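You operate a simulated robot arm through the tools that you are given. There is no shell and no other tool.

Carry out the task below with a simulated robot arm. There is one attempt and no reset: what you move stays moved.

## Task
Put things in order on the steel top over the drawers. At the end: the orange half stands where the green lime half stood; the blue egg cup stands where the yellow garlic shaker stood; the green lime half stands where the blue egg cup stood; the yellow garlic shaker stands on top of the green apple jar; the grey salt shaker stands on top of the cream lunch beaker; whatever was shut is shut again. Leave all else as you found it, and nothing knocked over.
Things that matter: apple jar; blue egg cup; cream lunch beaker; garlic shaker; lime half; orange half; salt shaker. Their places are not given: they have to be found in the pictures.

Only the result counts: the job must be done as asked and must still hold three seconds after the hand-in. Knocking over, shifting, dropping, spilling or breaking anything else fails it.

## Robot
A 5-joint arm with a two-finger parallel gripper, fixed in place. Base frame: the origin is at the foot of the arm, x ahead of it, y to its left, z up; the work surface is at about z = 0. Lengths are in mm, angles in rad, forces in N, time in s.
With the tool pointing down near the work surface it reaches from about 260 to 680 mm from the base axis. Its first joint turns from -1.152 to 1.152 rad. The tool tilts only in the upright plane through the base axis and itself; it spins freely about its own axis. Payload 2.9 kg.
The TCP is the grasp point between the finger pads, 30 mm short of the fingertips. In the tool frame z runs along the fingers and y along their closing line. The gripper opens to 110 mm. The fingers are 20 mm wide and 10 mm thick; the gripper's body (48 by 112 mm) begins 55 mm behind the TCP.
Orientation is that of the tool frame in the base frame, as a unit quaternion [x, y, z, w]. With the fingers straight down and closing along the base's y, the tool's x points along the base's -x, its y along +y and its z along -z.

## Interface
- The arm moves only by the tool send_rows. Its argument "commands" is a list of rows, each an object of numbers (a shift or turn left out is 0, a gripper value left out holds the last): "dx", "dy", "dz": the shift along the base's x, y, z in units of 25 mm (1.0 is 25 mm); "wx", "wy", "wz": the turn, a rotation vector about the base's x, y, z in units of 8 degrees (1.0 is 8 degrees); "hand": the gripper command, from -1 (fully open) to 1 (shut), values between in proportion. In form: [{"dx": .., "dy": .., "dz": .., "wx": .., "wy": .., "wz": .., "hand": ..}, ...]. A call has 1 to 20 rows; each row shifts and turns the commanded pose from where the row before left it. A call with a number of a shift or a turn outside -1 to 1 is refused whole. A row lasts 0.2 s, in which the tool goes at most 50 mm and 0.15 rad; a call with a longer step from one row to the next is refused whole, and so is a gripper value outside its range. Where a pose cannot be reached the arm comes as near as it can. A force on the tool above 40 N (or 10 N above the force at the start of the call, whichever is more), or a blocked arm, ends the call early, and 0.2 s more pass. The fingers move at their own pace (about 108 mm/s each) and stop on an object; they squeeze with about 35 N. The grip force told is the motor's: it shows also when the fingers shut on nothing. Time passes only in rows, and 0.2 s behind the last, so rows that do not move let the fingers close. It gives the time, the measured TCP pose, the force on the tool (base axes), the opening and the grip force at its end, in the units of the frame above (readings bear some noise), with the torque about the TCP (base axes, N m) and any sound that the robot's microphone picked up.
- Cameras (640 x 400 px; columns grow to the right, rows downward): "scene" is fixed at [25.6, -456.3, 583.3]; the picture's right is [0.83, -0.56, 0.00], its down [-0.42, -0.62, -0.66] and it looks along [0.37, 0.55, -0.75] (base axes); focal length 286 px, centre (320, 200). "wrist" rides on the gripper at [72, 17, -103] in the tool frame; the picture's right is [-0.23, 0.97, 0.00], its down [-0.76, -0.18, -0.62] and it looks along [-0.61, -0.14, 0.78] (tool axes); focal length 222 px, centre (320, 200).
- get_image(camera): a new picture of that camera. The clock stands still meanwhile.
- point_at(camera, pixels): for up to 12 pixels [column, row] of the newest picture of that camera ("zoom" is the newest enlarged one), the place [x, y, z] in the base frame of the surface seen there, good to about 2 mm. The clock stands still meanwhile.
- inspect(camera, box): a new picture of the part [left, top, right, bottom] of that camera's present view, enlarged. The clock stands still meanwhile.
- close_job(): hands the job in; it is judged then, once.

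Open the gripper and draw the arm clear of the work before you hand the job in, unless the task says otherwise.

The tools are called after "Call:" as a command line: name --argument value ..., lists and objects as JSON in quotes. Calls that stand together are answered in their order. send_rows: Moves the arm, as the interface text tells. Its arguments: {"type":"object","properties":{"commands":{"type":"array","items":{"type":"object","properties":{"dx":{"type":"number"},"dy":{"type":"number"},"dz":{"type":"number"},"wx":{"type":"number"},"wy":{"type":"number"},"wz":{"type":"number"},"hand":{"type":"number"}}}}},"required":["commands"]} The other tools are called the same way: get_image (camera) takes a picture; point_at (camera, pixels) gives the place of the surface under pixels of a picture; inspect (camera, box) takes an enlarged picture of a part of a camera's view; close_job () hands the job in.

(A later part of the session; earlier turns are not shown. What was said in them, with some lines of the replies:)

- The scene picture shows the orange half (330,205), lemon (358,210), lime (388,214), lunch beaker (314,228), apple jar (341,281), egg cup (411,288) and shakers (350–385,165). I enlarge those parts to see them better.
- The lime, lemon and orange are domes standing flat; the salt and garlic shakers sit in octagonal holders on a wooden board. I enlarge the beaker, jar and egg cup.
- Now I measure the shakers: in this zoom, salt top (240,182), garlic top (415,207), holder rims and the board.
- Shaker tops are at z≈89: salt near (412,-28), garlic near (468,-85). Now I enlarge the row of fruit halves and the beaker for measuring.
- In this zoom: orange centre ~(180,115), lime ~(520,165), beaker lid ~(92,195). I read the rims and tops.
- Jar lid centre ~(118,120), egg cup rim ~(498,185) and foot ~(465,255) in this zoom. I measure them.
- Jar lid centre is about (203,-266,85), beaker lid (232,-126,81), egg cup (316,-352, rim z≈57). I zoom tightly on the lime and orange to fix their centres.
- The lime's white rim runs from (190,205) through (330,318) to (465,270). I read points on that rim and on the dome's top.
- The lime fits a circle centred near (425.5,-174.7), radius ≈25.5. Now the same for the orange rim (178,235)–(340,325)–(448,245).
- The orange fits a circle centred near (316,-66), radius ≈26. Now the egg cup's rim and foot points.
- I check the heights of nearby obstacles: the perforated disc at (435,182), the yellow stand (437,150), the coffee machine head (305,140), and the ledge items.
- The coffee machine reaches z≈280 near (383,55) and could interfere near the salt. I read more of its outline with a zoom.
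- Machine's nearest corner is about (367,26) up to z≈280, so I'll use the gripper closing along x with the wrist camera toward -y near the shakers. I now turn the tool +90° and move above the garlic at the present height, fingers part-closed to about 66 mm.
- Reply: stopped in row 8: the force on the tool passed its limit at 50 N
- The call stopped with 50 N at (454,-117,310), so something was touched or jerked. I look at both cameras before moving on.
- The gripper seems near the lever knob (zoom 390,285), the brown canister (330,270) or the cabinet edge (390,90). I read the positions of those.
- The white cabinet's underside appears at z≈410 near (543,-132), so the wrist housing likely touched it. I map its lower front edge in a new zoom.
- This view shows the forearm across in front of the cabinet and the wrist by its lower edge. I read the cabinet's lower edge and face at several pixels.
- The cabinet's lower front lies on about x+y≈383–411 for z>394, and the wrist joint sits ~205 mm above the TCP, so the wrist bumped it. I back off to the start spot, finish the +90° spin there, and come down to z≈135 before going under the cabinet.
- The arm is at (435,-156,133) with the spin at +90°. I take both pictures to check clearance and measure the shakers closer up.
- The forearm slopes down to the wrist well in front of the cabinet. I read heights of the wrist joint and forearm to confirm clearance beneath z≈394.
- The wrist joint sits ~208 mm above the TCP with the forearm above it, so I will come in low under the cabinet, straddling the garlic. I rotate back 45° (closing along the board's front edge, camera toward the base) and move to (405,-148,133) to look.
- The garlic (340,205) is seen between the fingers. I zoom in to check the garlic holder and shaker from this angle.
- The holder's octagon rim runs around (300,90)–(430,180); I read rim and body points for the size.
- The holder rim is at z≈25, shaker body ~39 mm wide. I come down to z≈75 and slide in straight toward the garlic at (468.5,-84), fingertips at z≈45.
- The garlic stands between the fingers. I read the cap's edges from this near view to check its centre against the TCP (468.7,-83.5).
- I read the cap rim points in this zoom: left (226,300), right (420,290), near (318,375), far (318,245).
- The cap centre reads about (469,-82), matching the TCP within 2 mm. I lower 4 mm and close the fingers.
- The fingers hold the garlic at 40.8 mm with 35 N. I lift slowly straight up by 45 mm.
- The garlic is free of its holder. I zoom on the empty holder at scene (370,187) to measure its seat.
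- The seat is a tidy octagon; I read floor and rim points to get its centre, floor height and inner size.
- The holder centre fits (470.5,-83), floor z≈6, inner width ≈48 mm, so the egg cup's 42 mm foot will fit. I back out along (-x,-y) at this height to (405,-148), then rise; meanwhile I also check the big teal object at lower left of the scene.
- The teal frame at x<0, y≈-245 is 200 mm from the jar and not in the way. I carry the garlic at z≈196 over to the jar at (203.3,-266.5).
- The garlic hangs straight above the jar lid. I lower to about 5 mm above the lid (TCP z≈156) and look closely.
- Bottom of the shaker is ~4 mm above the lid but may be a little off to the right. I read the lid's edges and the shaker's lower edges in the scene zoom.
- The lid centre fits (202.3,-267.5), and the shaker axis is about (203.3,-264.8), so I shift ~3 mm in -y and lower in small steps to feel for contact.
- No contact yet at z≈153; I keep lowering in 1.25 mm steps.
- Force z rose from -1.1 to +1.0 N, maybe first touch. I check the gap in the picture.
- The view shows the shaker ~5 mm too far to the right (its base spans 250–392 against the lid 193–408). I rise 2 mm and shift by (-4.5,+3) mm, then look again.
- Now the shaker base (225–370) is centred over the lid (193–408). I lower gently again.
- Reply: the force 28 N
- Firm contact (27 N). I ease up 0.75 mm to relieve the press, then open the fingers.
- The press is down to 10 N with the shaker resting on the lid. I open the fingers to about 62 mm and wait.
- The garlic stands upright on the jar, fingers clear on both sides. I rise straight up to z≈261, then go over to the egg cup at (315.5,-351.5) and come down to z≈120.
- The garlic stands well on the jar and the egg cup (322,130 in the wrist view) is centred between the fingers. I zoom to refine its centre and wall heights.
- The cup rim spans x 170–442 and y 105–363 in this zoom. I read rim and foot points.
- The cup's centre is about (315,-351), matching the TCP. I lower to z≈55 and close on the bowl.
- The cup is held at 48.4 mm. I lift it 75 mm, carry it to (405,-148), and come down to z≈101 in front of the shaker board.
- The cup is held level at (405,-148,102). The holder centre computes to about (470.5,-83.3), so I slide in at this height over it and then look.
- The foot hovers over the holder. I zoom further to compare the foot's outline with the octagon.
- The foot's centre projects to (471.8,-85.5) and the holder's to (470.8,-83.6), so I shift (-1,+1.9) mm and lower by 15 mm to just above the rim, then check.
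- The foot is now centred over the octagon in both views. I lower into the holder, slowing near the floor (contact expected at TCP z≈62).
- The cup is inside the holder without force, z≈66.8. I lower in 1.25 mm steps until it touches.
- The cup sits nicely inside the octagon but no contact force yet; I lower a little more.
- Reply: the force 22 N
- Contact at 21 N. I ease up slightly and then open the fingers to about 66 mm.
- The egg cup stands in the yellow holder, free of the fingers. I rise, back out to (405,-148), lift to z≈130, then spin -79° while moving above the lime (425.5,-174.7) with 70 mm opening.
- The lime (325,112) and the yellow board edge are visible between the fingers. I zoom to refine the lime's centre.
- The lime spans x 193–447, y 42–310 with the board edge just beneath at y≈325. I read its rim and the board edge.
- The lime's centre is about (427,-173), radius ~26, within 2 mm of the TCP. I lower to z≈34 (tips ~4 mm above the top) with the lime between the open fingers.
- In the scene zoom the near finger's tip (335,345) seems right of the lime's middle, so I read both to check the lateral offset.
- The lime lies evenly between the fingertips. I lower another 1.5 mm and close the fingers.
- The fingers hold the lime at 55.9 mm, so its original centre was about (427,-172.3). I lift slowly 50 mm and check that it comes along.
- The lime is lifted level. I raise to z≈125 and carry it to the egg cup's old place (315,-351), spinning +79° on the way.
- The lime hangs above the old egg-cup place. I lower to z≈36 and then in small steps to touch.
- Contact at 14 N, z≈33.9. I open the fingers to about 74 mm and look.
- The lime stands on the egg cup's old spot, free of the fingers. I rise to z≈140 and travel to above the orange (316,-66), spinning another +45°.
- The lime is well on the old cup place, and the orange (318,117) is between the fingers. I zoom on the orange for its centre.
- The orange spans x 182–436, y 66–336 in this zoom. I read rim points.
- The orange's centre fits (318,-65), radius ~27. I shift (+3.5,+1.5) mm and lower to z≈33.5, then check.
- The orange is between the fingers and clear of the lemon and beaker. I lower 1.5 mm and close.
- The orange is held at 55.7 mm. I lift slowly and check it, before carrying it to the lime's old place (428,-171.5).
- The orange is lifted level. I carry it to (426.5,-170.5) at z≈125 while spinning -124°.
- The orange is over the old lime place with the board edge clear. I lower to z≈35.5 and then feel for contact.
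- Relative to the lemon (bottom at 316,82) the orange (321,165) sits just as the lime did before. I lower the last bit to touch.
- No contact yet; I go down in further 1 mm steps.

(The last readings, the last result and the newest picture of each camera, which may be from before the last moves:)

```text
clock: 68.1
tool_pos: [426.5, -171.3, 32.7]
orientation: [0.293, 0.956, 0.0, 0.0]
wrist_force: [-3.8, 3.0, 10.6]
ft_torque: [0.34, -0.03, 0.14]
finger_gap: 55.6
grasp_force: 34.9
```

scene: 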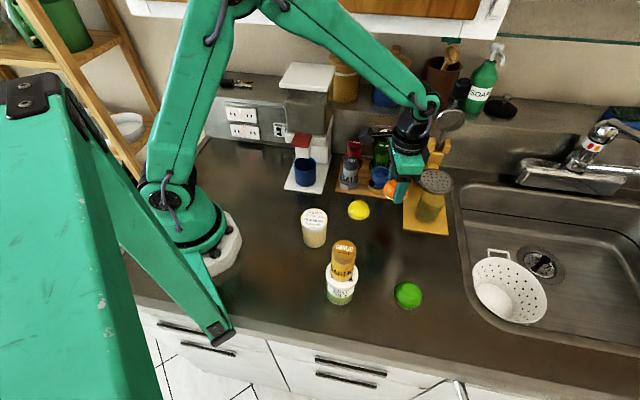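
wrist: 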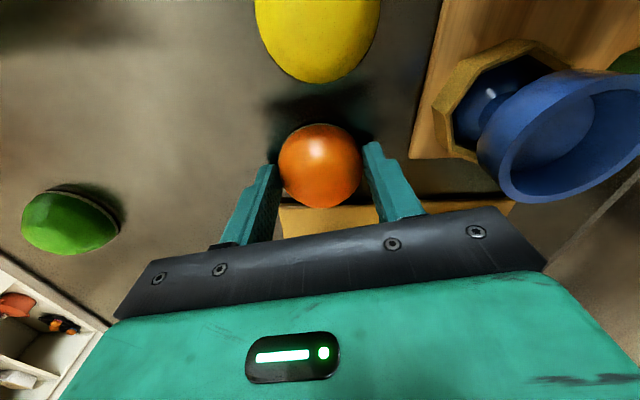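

Contact (11 N) at z≈32.7. I open the fingers to about 74 mm and look.

Call:
send_rows --commands '[{"dz": 0.01, "hand": -0.1}, {"hand": -0.35}, {"hand": -0.35}, {}]'

Call:
get_image --camera "wrist"

Call:
inspect --camera "scene" --box '[350, 165, 430, 240]'

```text
clock: 69.1
tool_pos: [427.4, -171.3, 32.6]
orientation: [0.292, 0.956, 0.0, 0.0]
wrist_force: [-0.7, 0.3, -0.1]
ft_torque: [-0.01, -0.06, 0.0]
finger_gap: 74.3
grasp_force: 0.0
```

```text
taken
```

wrist: 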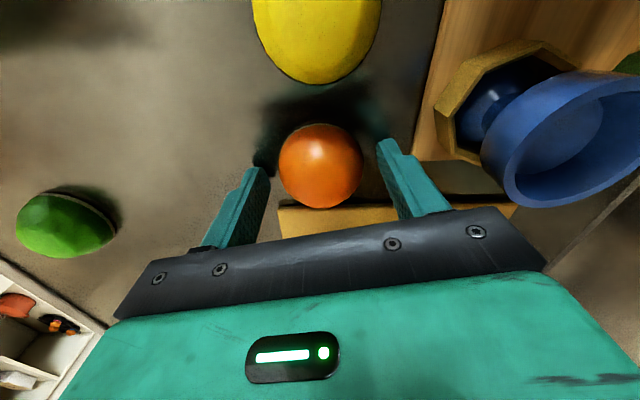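

```text
5.33 times, centred on (390, 202) of scene
```

zoom: 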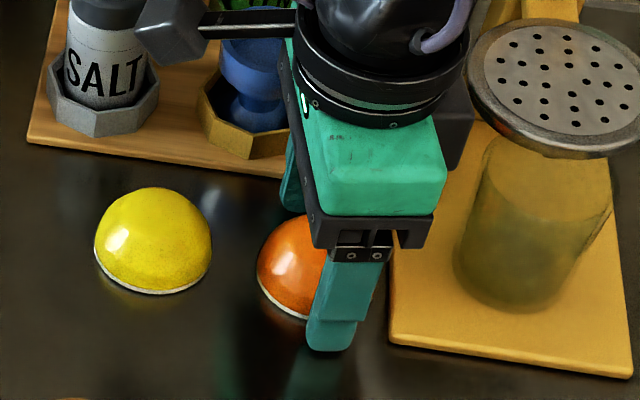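

The orange stands released on the lime's old place. I rise to z≈130, then travel to (348,-92) in front of the salt while spinning back +124°, opening to 66 mm.

Call:
send_rows --commands '[{"dz": 0.4}, {"dz": 0.8}, {"dz": 0.9}, {"dz": 0.9}, {"dz": 0.9, "hand": -0.2}, {}]'

Call:
send_rows --commands '[{"dx": -0.187, "dy": 0.187, "wz": 0.912}, {"dx": -0.187, "dy": 0.187, "wz": 0.912}, {"dx": -0.187, "dy": 0.187, "wz": 0.912}, {"dx": -0.187, "dy": 0.187, "wz": 0.912}, {"dx": -0.187, "dy": 0.187, "wz": 0.912}, {"dx": -0.187, "dy": 0.187, "wz": 0.912}, {"dx": -0.187, "dy": 0.187, "wz": 0.912}, {"dx": -0.187, "dy": 0.187, "wz": 0.912}, {"dx": -0.187, "dy": 0.187, "wz": 0.912}, {"dx": -0.187, "dy": 0.187, "wz": 0.912}, {"dx": -0.187, "dy": 0.187, "wz": 0.912}, {"dx": -0.187, "dy": 0.187, "wz": 0.912}, {"dx": -0.187, "dy": 0.187, "wz": 0.912}, {"dx": -0.187, "dy": 0.187, "wz": 0.912}, {"dx": -0.187, "dy": 0.187, "wz": 0.912}, {"dx": -0.187, "dy": 0.187, "wz": 0.912}, {"dx": -0.187, "dy": 0.187, "wz": 0.912}, {}]'

Call:
get_image --camera "scene"

Call:
get_image --camera "wrist"

```text
clock: 70.5
tool_pos: [425.9, -170.7, 129.9]
orientation: [0.292, 0.956, -0.001, 0.0]
wrist_force: [-0.4, 0.1, -0.6]
ft_torque: [-0.01, 0.0, 0.01]
finger_gap: 66.0
grasp_force: 0.1
```

```text
clock: 74.3
tool_pos: [345.2, -91.3, 128.6]
orientation: [0.708, -0.706, 0.0, -0.001]
wrist_force: [0.3, 0.1, -0.2]
ft_torque: [-0.01, 0.01, 0.0]
finger_gap: 66.1
grasp_force: 0.0
```

```text
taken
```

scene: 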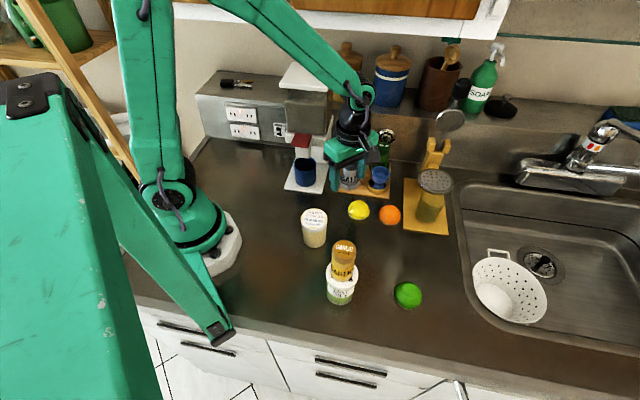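

```text
taken
```

wrist: 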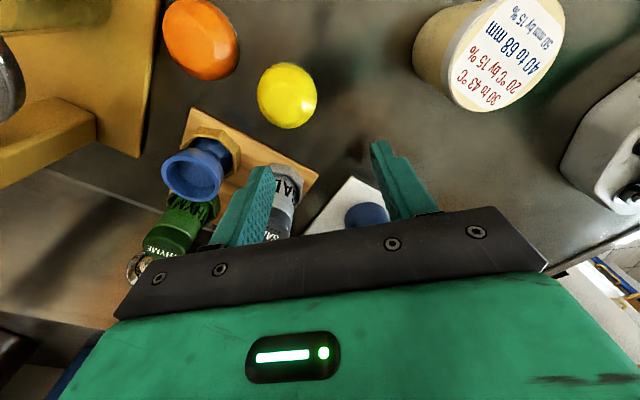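

Orange (390,215) and lime (408,295) stand in the right places. I now slide in over the salt (412,-28) at z≈128, tips just above the shaker tops, then look.

Call:
send_rows --commands '[{"dx": 0.447, "dy": 0.422}, {"dx": 0.447, "dy": 0.422}, {"dx": 0.447, "dy": 0.422}, {"dx": 0.447, "dy": 0.422}, {"dx": 0.447, "dy": 0.422}, {"dx": 0.447, "dy": 0.422}, {}]'

Call:
get_image --camera "wrist"

Call:
inspect --camera "scene" --box '[280, 60, 420, 205]'

```text
clock: 75.9
tool_pos: [414.2, -26.6, 129.9]
orientation: [0.707, -0.707, 0.0, -0.001]
wrist_force: [-0.3, 0.9, 0.9]
ft_torque: [0.0, 0.03, 0.02]
finger_gap: 66.1
grasp_force: 0.1
```

```text
taken
```

wrist: 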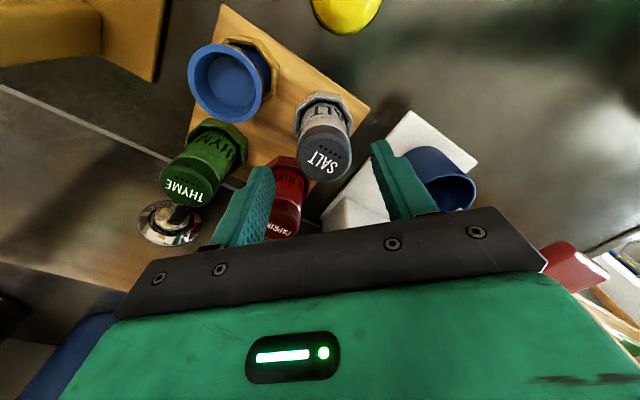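

```text
2.76 times, centred on (350, 132) of scene
```

zoom: 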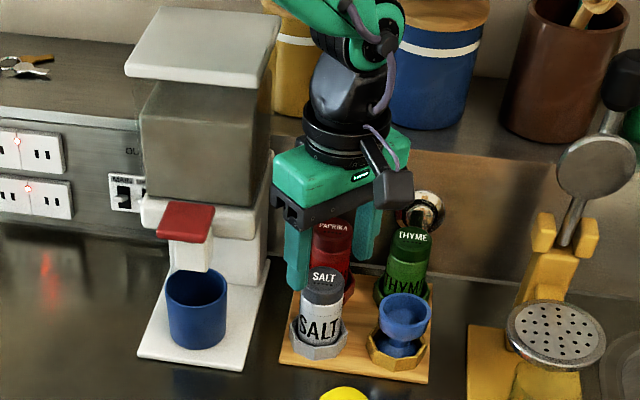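

The salt cap (325,155) is between the fingers. I zoom in to measure its centre before descending.

Call:
inspect --camera "wrist" --box '[285, 85, 365, 190]'

```text
3.81 times, centred on (325, 138) of wrist
```

zoom: 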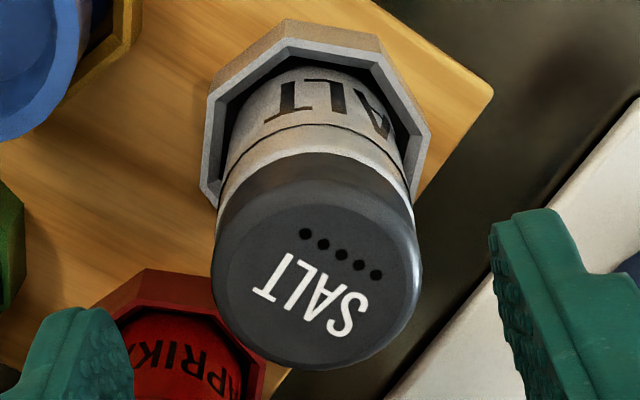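

The cap spans about x 212–420, y 190–368 in this zoom; I read its rim.

Call:
point_at --camera "zoom" --pixels '[[222, 270], [412, 285], [316, 195], [310, 362], [250, 215], [385, 222], [245, 335], [380, 345], [318, 280]]'

```text
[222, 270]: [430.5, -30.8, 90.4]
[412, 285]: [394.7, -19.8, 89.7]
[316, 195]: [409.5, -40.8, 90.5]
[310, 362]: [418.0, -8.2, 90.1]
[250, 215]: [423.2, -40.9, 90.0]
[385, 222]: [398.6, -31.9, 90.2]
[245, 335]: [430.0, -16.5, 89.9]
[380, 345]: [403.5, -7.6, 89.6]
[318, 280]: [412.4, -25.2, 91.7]
```

The salt's centre is (413,-26), matching the TCP (414,-26.6). I descend to z≈71 and close.

Call:
send_rows --commands '[{"dz": -0.6, "dx": -0.04}, {"dz": -0.8}, {"dz": -0.7}, {"dz": -0.25}, {}]'

Call:
inspect --camera "scene" --box '[320, 110, 400, 205]'

```text
clock: 77.1
tool_pos: [412.9, -29.0, 70.3]
orientation: [0.707, -0.707, 0.0, 0.0]
wrist_force: [0.1, 0.2, 0.1]
ft_torque: [0.0, 0.01, 0.0]
finger_gap: 65.9
grasp_force: 0.1
```

```text
4.21 times, centred on (360, 158) of scene
```

zoom: 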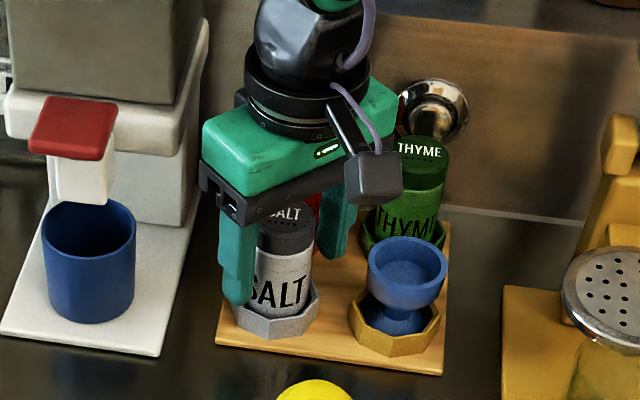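

Fingers straddle the salt with clearance all round. I nudge +1.5 mm in y and close.

Call:
send_rows --commands '[{"dy": 0.06}, {"hand": 0.1}, {"hand": 1}, {"hand": 1}, {}]'

```text
clock: 78.3
tool_pos: [413.4, -26.8, 70.6]
orientation: [0.708, -0.706, 0.001, -0.001]
wrist_force: [-0.4, 0.9, -0.3]
ft_torque: [0.04, -0.02, -0.02]
finger_gap: 41.1
grasp_force: 35.1
```

The salt is held at 41.1 mm. I lift 45 mm slowly, then back out toward (348,-91) under the cabinet height.

Call:
send_rows --commands '[{"dz": 0.3}, {"dz": 0.3}, {"dz": 0.4}, {"dz": 0.4}, {"dz": 0.4}, {"dx": -0.435, "dy": -0.427}, {"dx": -0.435, "dy": -0.427}, {"dx": -0.435, "dy": -0.427}, {"dx": -0.435, "dy": -0.427}, {"dx": -0.435, "dy": -0.427}, {"dx": -0.435, "dy": -0.427}, {}]'

Call:
get_image --camera "scene"

Call:
get_image --camera "wrist"

```text
clock: 80.9
tool_pos: [348.7, -91.7, 115.0]
orientation: [0.708, -0.706, 0.001, 0.0]
wrist_force: [0.0, 0.3, -0.9]
ft_torque: [0.0, -0.03, 0.0]
finger_gap: 40.6
grasp_force: 34.6
```

```text
taken
```

scene: 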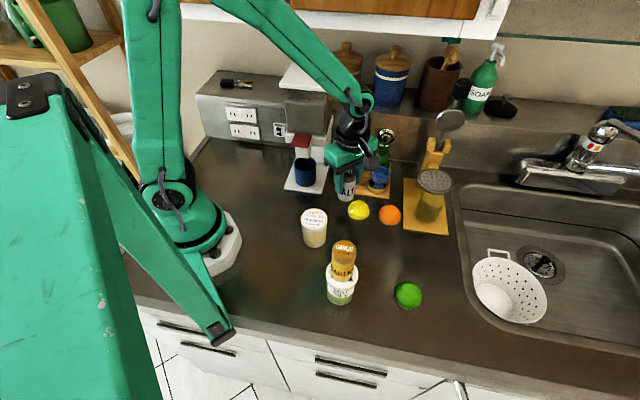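

```text
taken
```

wrist: 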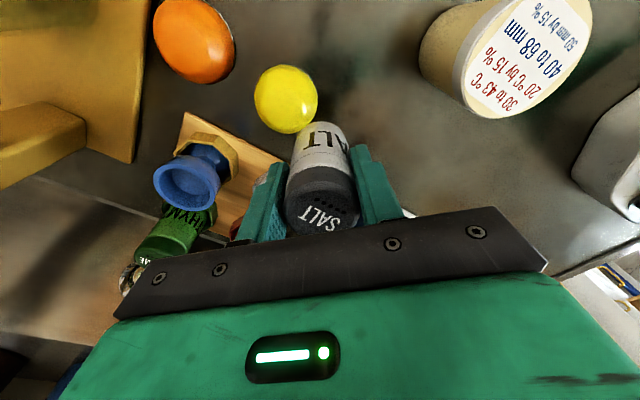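

Clear of the shaker board. I rise to z≈190 and move toward the beaker (232,-126), watching whether the pose is reachable this near the base.

Call:
send_rows --commands '[{"dz": 0.75}, {"dz": 0.75}, {"dz": 0.75}, {"dz": 0.75}, {"dx": -0.58, "dy": -0.172}, {"dx": -0.58, "dy": -0.172}, {"dx": -0.58, "dy": -0.172}, {"dx": -0.58, "dy": -0.172}, {"dx": -0.58, "dy": -0.172}, {"dx": -0.58, "dy": -0.172}, {"dx": -0.58, "dy": -0.172}, {"dx": -0.58, "dy": -0.172}, {}]'

Call:
get_image --camera "scene"

Call:
get_image --camera "wrist"

```text
clock: 83.7
tool_pos: [231.4, -125.3, 189.2]
orientation: [0.708, -0.707, 0.0, 0.0]
wrist_force: [-0.5, 0.7, -0.8]
ft_torque: [0.01, 0.01, 0.0]
finger_gap: 40.6
grasp_force: 35.0
```

```text
taken
```

scene: 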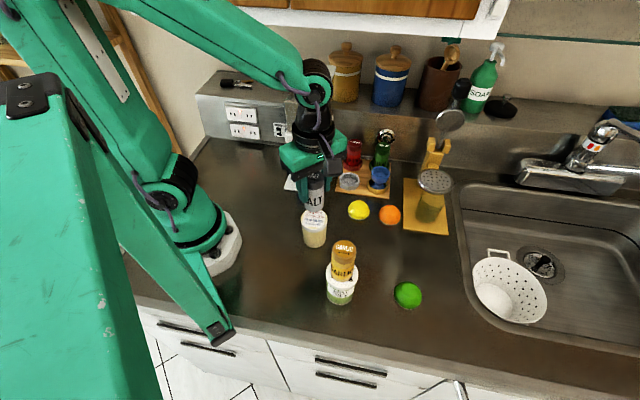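

```text
taken
```

wrist: 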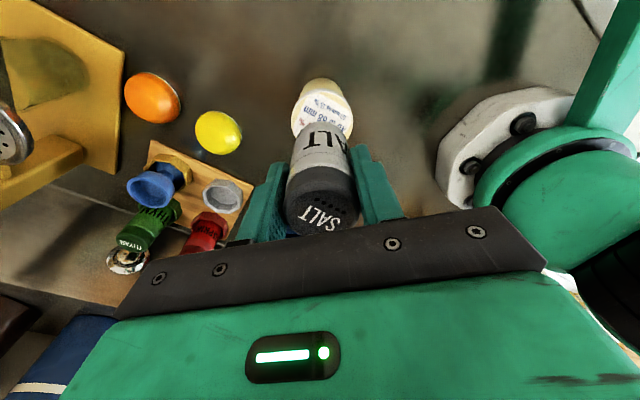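

The pose is reached exactly and upright. I lower to z≈152, about 5 mm over the beaker lid, and check alignment.

Call:
send_rows --commands '[{"dz": -0.5}, {"dz": -0.5}, {"dz": -0.48}, {}]'

Call:
inspect --camera "scene" --box '[290, 180, 340, 255]'

Call:
inspect --camera "wrist" --box '[260, 60, 390, 190]'

```text
clock: 84.7
tool_pos: [232.8, -124.9, 152.6]
orientation: [0.708, -0.707, 0.0, 0.0]
wrist_force: [0.6, 0.1, -0.9]
ft_torque: [0.01, -0.03, 0.0]
finger_gap: 40.9
grasp_force: 34.6
```

```text
5.33 times, centred on (315, 218) of scene
```

zoom: 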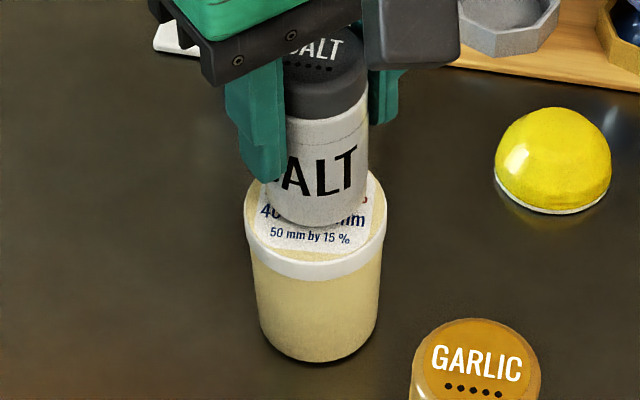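

```text
3.08 times, centred on (325, 125) of wrist
```

zoom: 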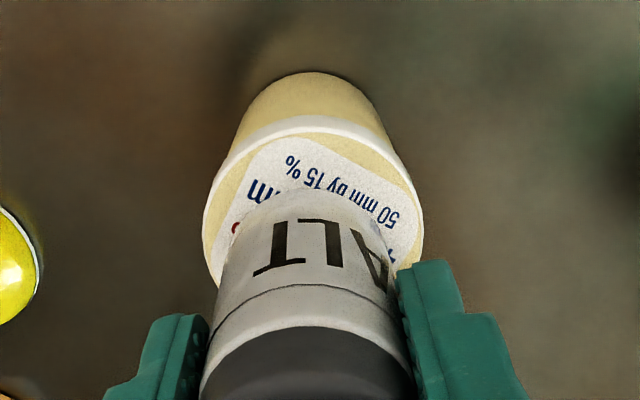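

The salt is about 4 mm too far in +y over the lid (lid 244–387, salt base centre a bit to the rear). I shift by (-2,-3.8) mm and look again.

Call:
send_rows --commands '[{"dx": -0.08, "dy": -0.15}, {"dz": -0.1}, {}]'

Call:
inspect --camera "scene" --box '[295, 195, 335, 245]'

Call:
inspect --camera "wrist" --box '[260, 60, 390, 190]'

```text
clock: 85.5
tool_pos: [229.9, -129.0, 151.5]
orientation: [0.708, -0.706, 0.0, 0.0]
wrist_force: [0.0, -0.9, -0.5]
ft_torque: [-0.02, 0.01, 0.01]
finger_gap: 40.8
grasp_force: 35.2
```

```text
8.00 times, centred on (315, 220) of scene
```

zoom: 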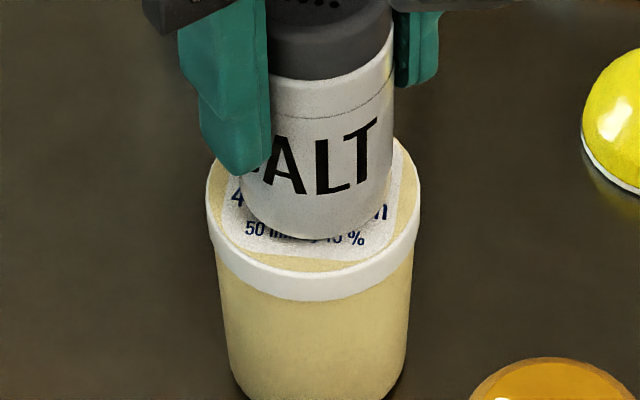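

```text
3.08 times, centred on (325, 125) of wrist
```

zoom: 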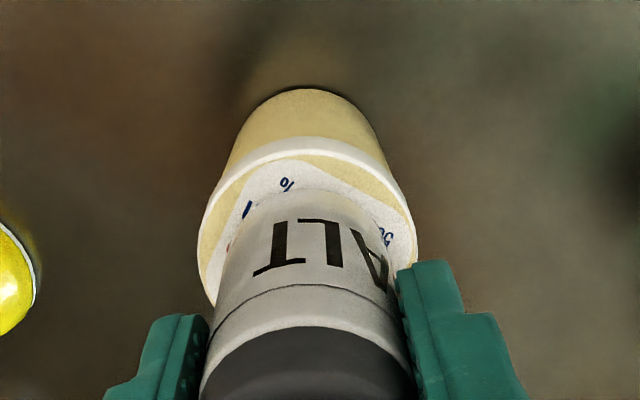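

Now the salt base is centred over the lid in both views. I lower in small steps to contact.

Call:
send_rows --commands '[{"dz": -0.06}, {"dz": -0.05}, {}]'

```text
clock: 86.3
tool_pos: [231.7, -130.3, 149.5]
orientation: [0.708, -0.706, 0.0, 0.0]
wrist_force: [-0.2, 0.2, -0.4]
ft_torque: [0.02, 0.0, -0.02]
finger_gap: 40.9
grasp_force: 35.4
```

No contact yet at z≈148–149; I continue in 1 mm steps.

Call:
send_rows --commands '[{"dz": -0.04}, {"dz": -0.04}, {}]'

```text
clock: 87.1
tool_pos: [230.0, -128.7, 146.6]
orientation: [0.708, -0.706, -0.001, 0.001]
wrist_force: [0.1, 0.6, -0.7]
ft_torque: [0.03, -0.01, 0.01]
finger_gap: 40.6
grasp_force: 35.2
```

Still free at z≈146.6; I go on by 0.75 mm steps and watch the force.

Call:
send_rows --commands '[{"dz": -0.03}, {"dz": -0.03}, {}]'

```text
clock: 87.9
tool_pos: [231.2, -129.4, 146.4]
orientation: [0.707, -0.707, 0.002, -0.001]
wrist_force: [-3.8, 1.3, 26.5]
ft_torque: [0.16, 0.3, -0.01]
finger_gap: 40.9
grasp_force: 35.2
```

Firm contact (26 N). I ease up 0.6 mm to relieve it.

Call:
send_rows --commands '[{"dz": 0.025}, {}]'

Call:
inspect --camera "scene" --box '[295, 195, 335, 245]'

```text
clock: 88.5
tool_pos: [230.4, -131.0, 145.8]
orientation: [0.709, -0.706, 0.001, 0.001]
wrist_force: [2.8, 0.0, 10.5]
ft_torque: [-0.05, -0.27, -0.01]
finger_gap: 41.1
grasp_force: 34.8
```

```text
8.00 times, centred on (315, 220) of scene
```

zoom: 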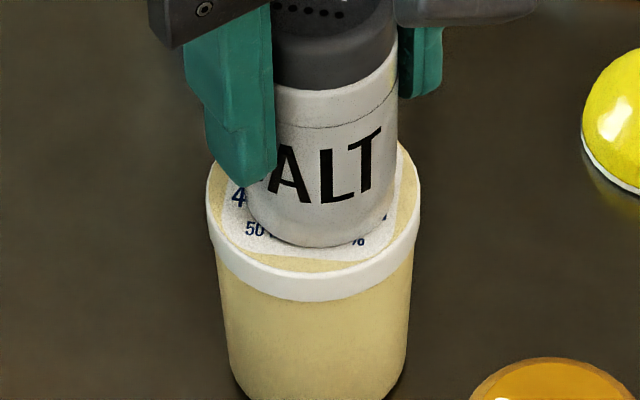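

The salt rests on the lid, well within its edge. I open the fingers to about 62 mm.

Call:
send_rows --commands '[{"hand": -0.13}, {"hand": -0.13}, {}]'

Call:
inspect --camera "scene" --box '[280, 150, 350, 260]'

Call:
get_image --camera "wrist"

```text
clock: 89.3
tool_pos: [229.4, -129.6, 145.7]
orientation: [0.708, -0.707, 0.0, 0.0]
wrist_force: [-0.1, 0.2, 0.0]
ft_torque: [-0.02, 0.03, 0.03]
finger_gap: 62.4
grasp_force: 0.1
```

```text
3.64 times, centred on (315, 205) of scene
```

zoom: 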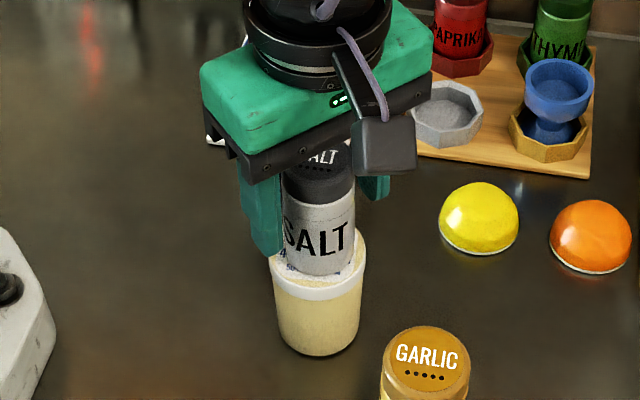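

```text
taken
```

wrist: 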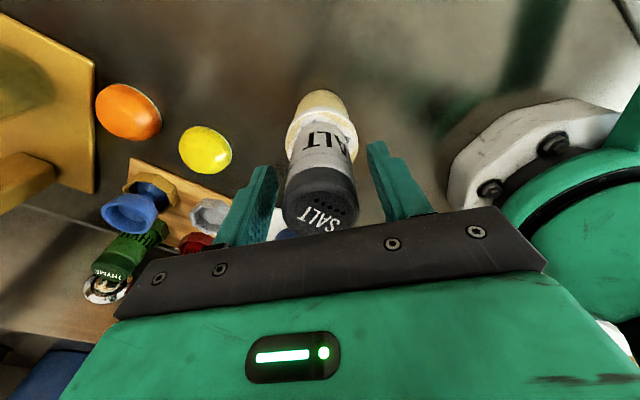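

The salt stands upright on the beaker, free of the fingers. I rise straight up, first slowly, to z≈240.

Call:
send_rows --commands '[{"dz": 0.3}, {"dz": 0.6}, {"dz": 0.9}, {"dz": 0.9}, {"dz": 0.9}, {}]'

Call:
get_image --camera "scene"

```text
clock: 90.7
tool_pos: [229.0, -129.7, 236.1]
orientation: [0.708, -0.707, 0.0, 0.0]
wrist_force: [-0.3, 0.6, -0.9]
ft_torque: [-0.03, -0.05, 0.02]
finger_gap: 62.0
grasp_force: 0.1
```

```text
taken
```

scene: 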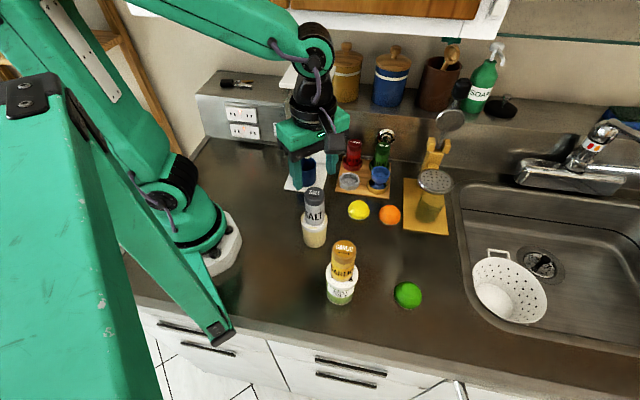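

The stack stands well below the fingers. I rise to z≈300 and move out to (420,-190), opening the gripper fully there.

Call:
send_rows --commands '[{"dz": 0.9}, {"dz": 0.9}, {"dz": 0.7}, {"dx": 0.764, "dy": -0.24}, {"dx": 0.764, "dy": -0.24}, {"dx": 0.764, "dy": -0.24}, {"dx": 0.764, "dy": -0.24}, {"dx": 0.764, "dy": -0.24}, {"dx": 0.764, "dy": -0.24}, {"dx": 0.764, "dy": -0.24}, {"dx": 0.764, "dy": -0.24}, {"dx": 0.764, "dy": -0.24}, {"dx": 0.764, "dy": -0.24, "hand": -1}, {"hand": -1}, {}]'

Call:
get_image --camera "scene"

Call:
inspect --camera "scene" --box '[280, 120, 460, 320]'

```text
clock: 93.9
tool_pos: [418.9, -190.7, 299.1]
orientation: [0.708, -0.707, 0.0, 0.0]
wrist_force: [-0.7, -0.6, -0.2]
ft_torque: [-0.01, -0.03, 0.0]
finger_gap: 110.2
grasp_force: 0.1
```

```text
taken
```

scene: 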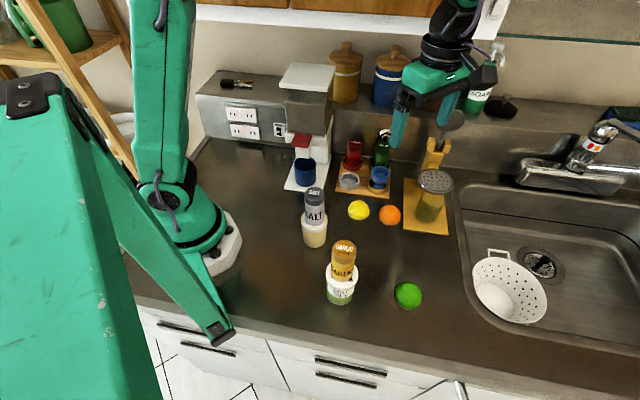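

```text
2.00 times, centred on (370, 220) of scene
```

zoom: 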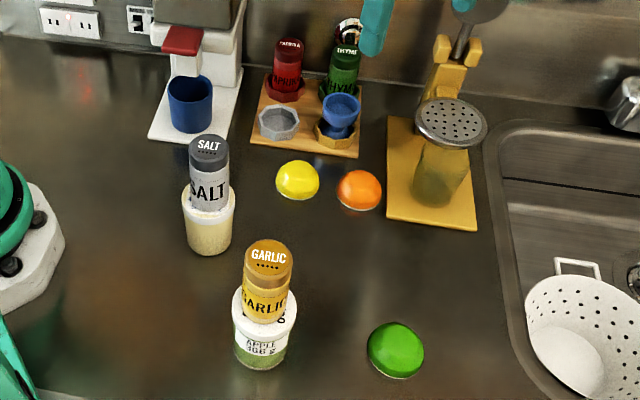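

Everything stands. I compare the orange with the lime's former picture (same box), and the lime with the egg cup's former place.

Call:
inspect --camera "scene" --box '[372, 199, 404, 231]'

Call:
inspect --camera "scene" --box '[392, 264, 432, 310]'

Call:
inspect --camera "scene" --box '[285, 175, 370, 315]'

Call:
inspect --camera "scene" --box '[330, 130, 400, 200]'

```text
12.50 times, centred on (388, 215) of scene
```

zoom: 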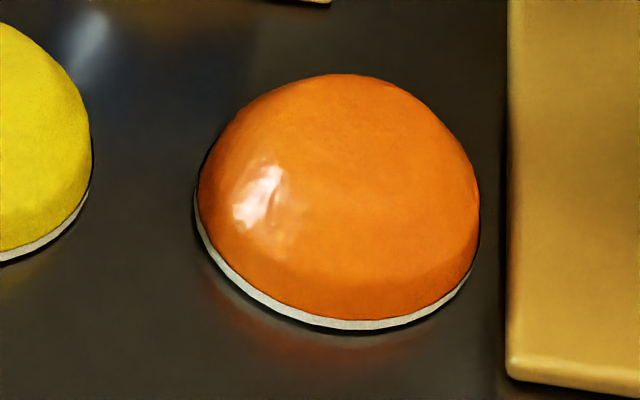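

```text
8.70 times, centred on (412, 287) of scene
```

zoom: 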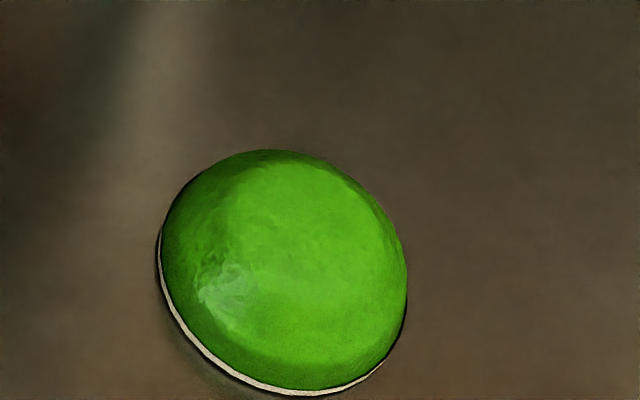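

```text
2.86 times, centred on (328, 245) of scene
```

zoom: 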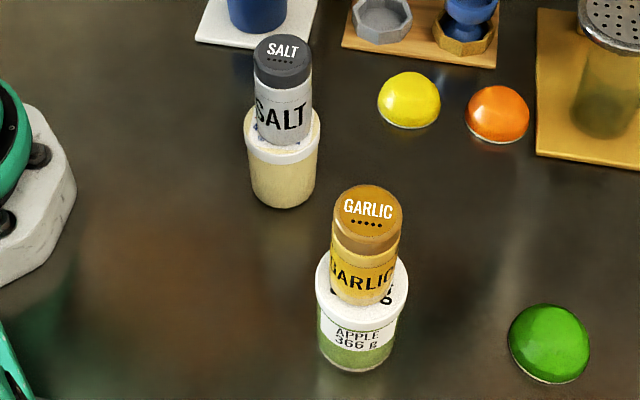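

```text
5.71 times, centred on (365, 165) of scene
```

zoom: 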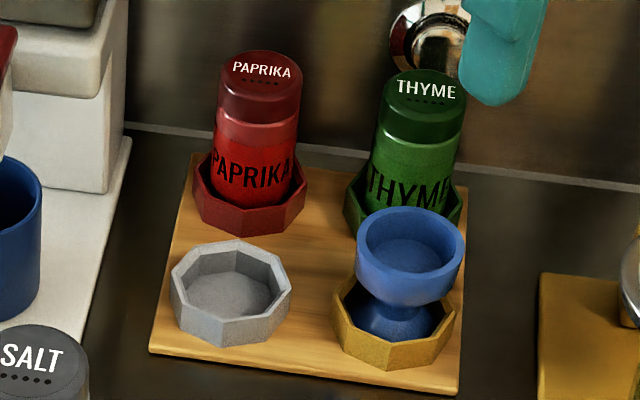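

The orange matches the lime's former outline within ~2 mm. I check that jar and beaker have not shifted, and read the lime's rim.

Call:
inspect --camera "scene" --box '[315, 250, 365, 310]'

Call:
inspect --camera "scene" --box '[295, 200, 335, 250]'

Call:
inspect --camera "scene" --box '[390, 275, 426, 315]'

```text
6.67 times, centred on (340, 280) of scene
```

zoom: 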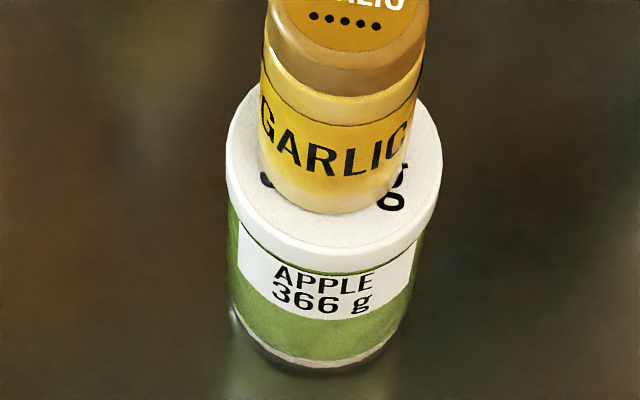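

```text
8.00 times, centred on (315, 225) of scene
```

zoom: 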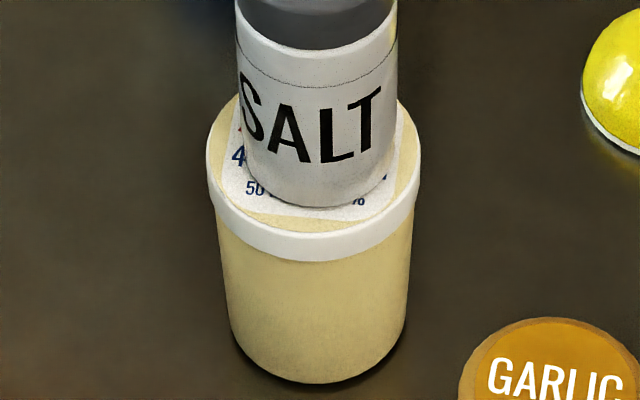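

```text
10.00 times, centred on (408, 295) of scene
```

zoom: 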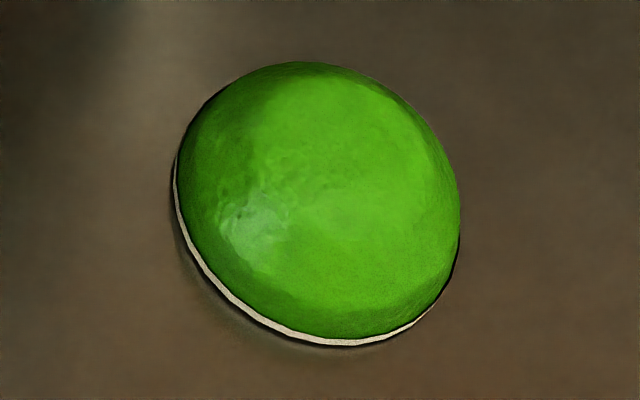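

Jar and beaker are where they were (same outlines as at the start) and both stacks are upright. I read the lime's rim to check its place against (315,-351).

Call:
point_at --camera "zoom" --pixels '[[177, 195], [190, 240], [225, 290], [275, 325], [330, 342], [380, 338], [430, 310], [455, 265], [200, 115], [320, 200]]'

```text
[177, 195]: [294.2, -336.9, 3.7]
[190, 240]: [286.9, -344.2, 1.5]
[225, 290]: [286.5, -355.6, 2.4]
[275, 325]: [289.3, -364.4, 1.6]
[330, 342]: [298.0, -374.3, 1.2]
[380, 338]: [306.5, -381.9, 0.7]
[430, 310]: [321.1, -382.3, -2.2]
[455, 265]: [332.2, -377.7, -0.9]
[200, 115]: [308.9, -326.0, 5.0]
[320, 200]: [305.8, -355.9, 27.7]
```

All placements check out: the lime is within ~4 mm of the egg cup's old spot, the egg cup sits in the garlic's seat, both shakers stand on their jars, and the arm is clear with the gripper open. I hand the job in.

Call:
close_job

```text
The job is handed in.
```

I finished the rearrangement and handed the job in. I don't have the judge's result. The last pictures showed everything upright and in place.

| Item | Where it stands now | How close |
|---|---|---|
| Orange half | Where the lime half stood | Outline within about 2 mm of the lime's |
| Lime half | Where the egg cup stood | About 4 mm off, toward the front edge |
| Blue egg cup | In the yellow octagonal holder the garlic shaker came out of | About 2 mm off the garlic's spot |
| Garlic shaker | On the apple jar | Within a few mm of the lid's centre |
| Salt shaker | On the cream lunch beaker | About 2 mm off the lid's centre |

- **Contact:** on the first move the wrist bumped the wall cabinet and stopped at about 50 N. It touched nothing on the worktop, and I saw nothing displaced afterwards.
- **Left as found:** I opened nothing. The apple jar and beaker show the same outlines as at the start, and the lemon, paprika and thyme are where they were.
- **End state:** the gripper is open and the arm is clear of the worktop, about 300 mm up.
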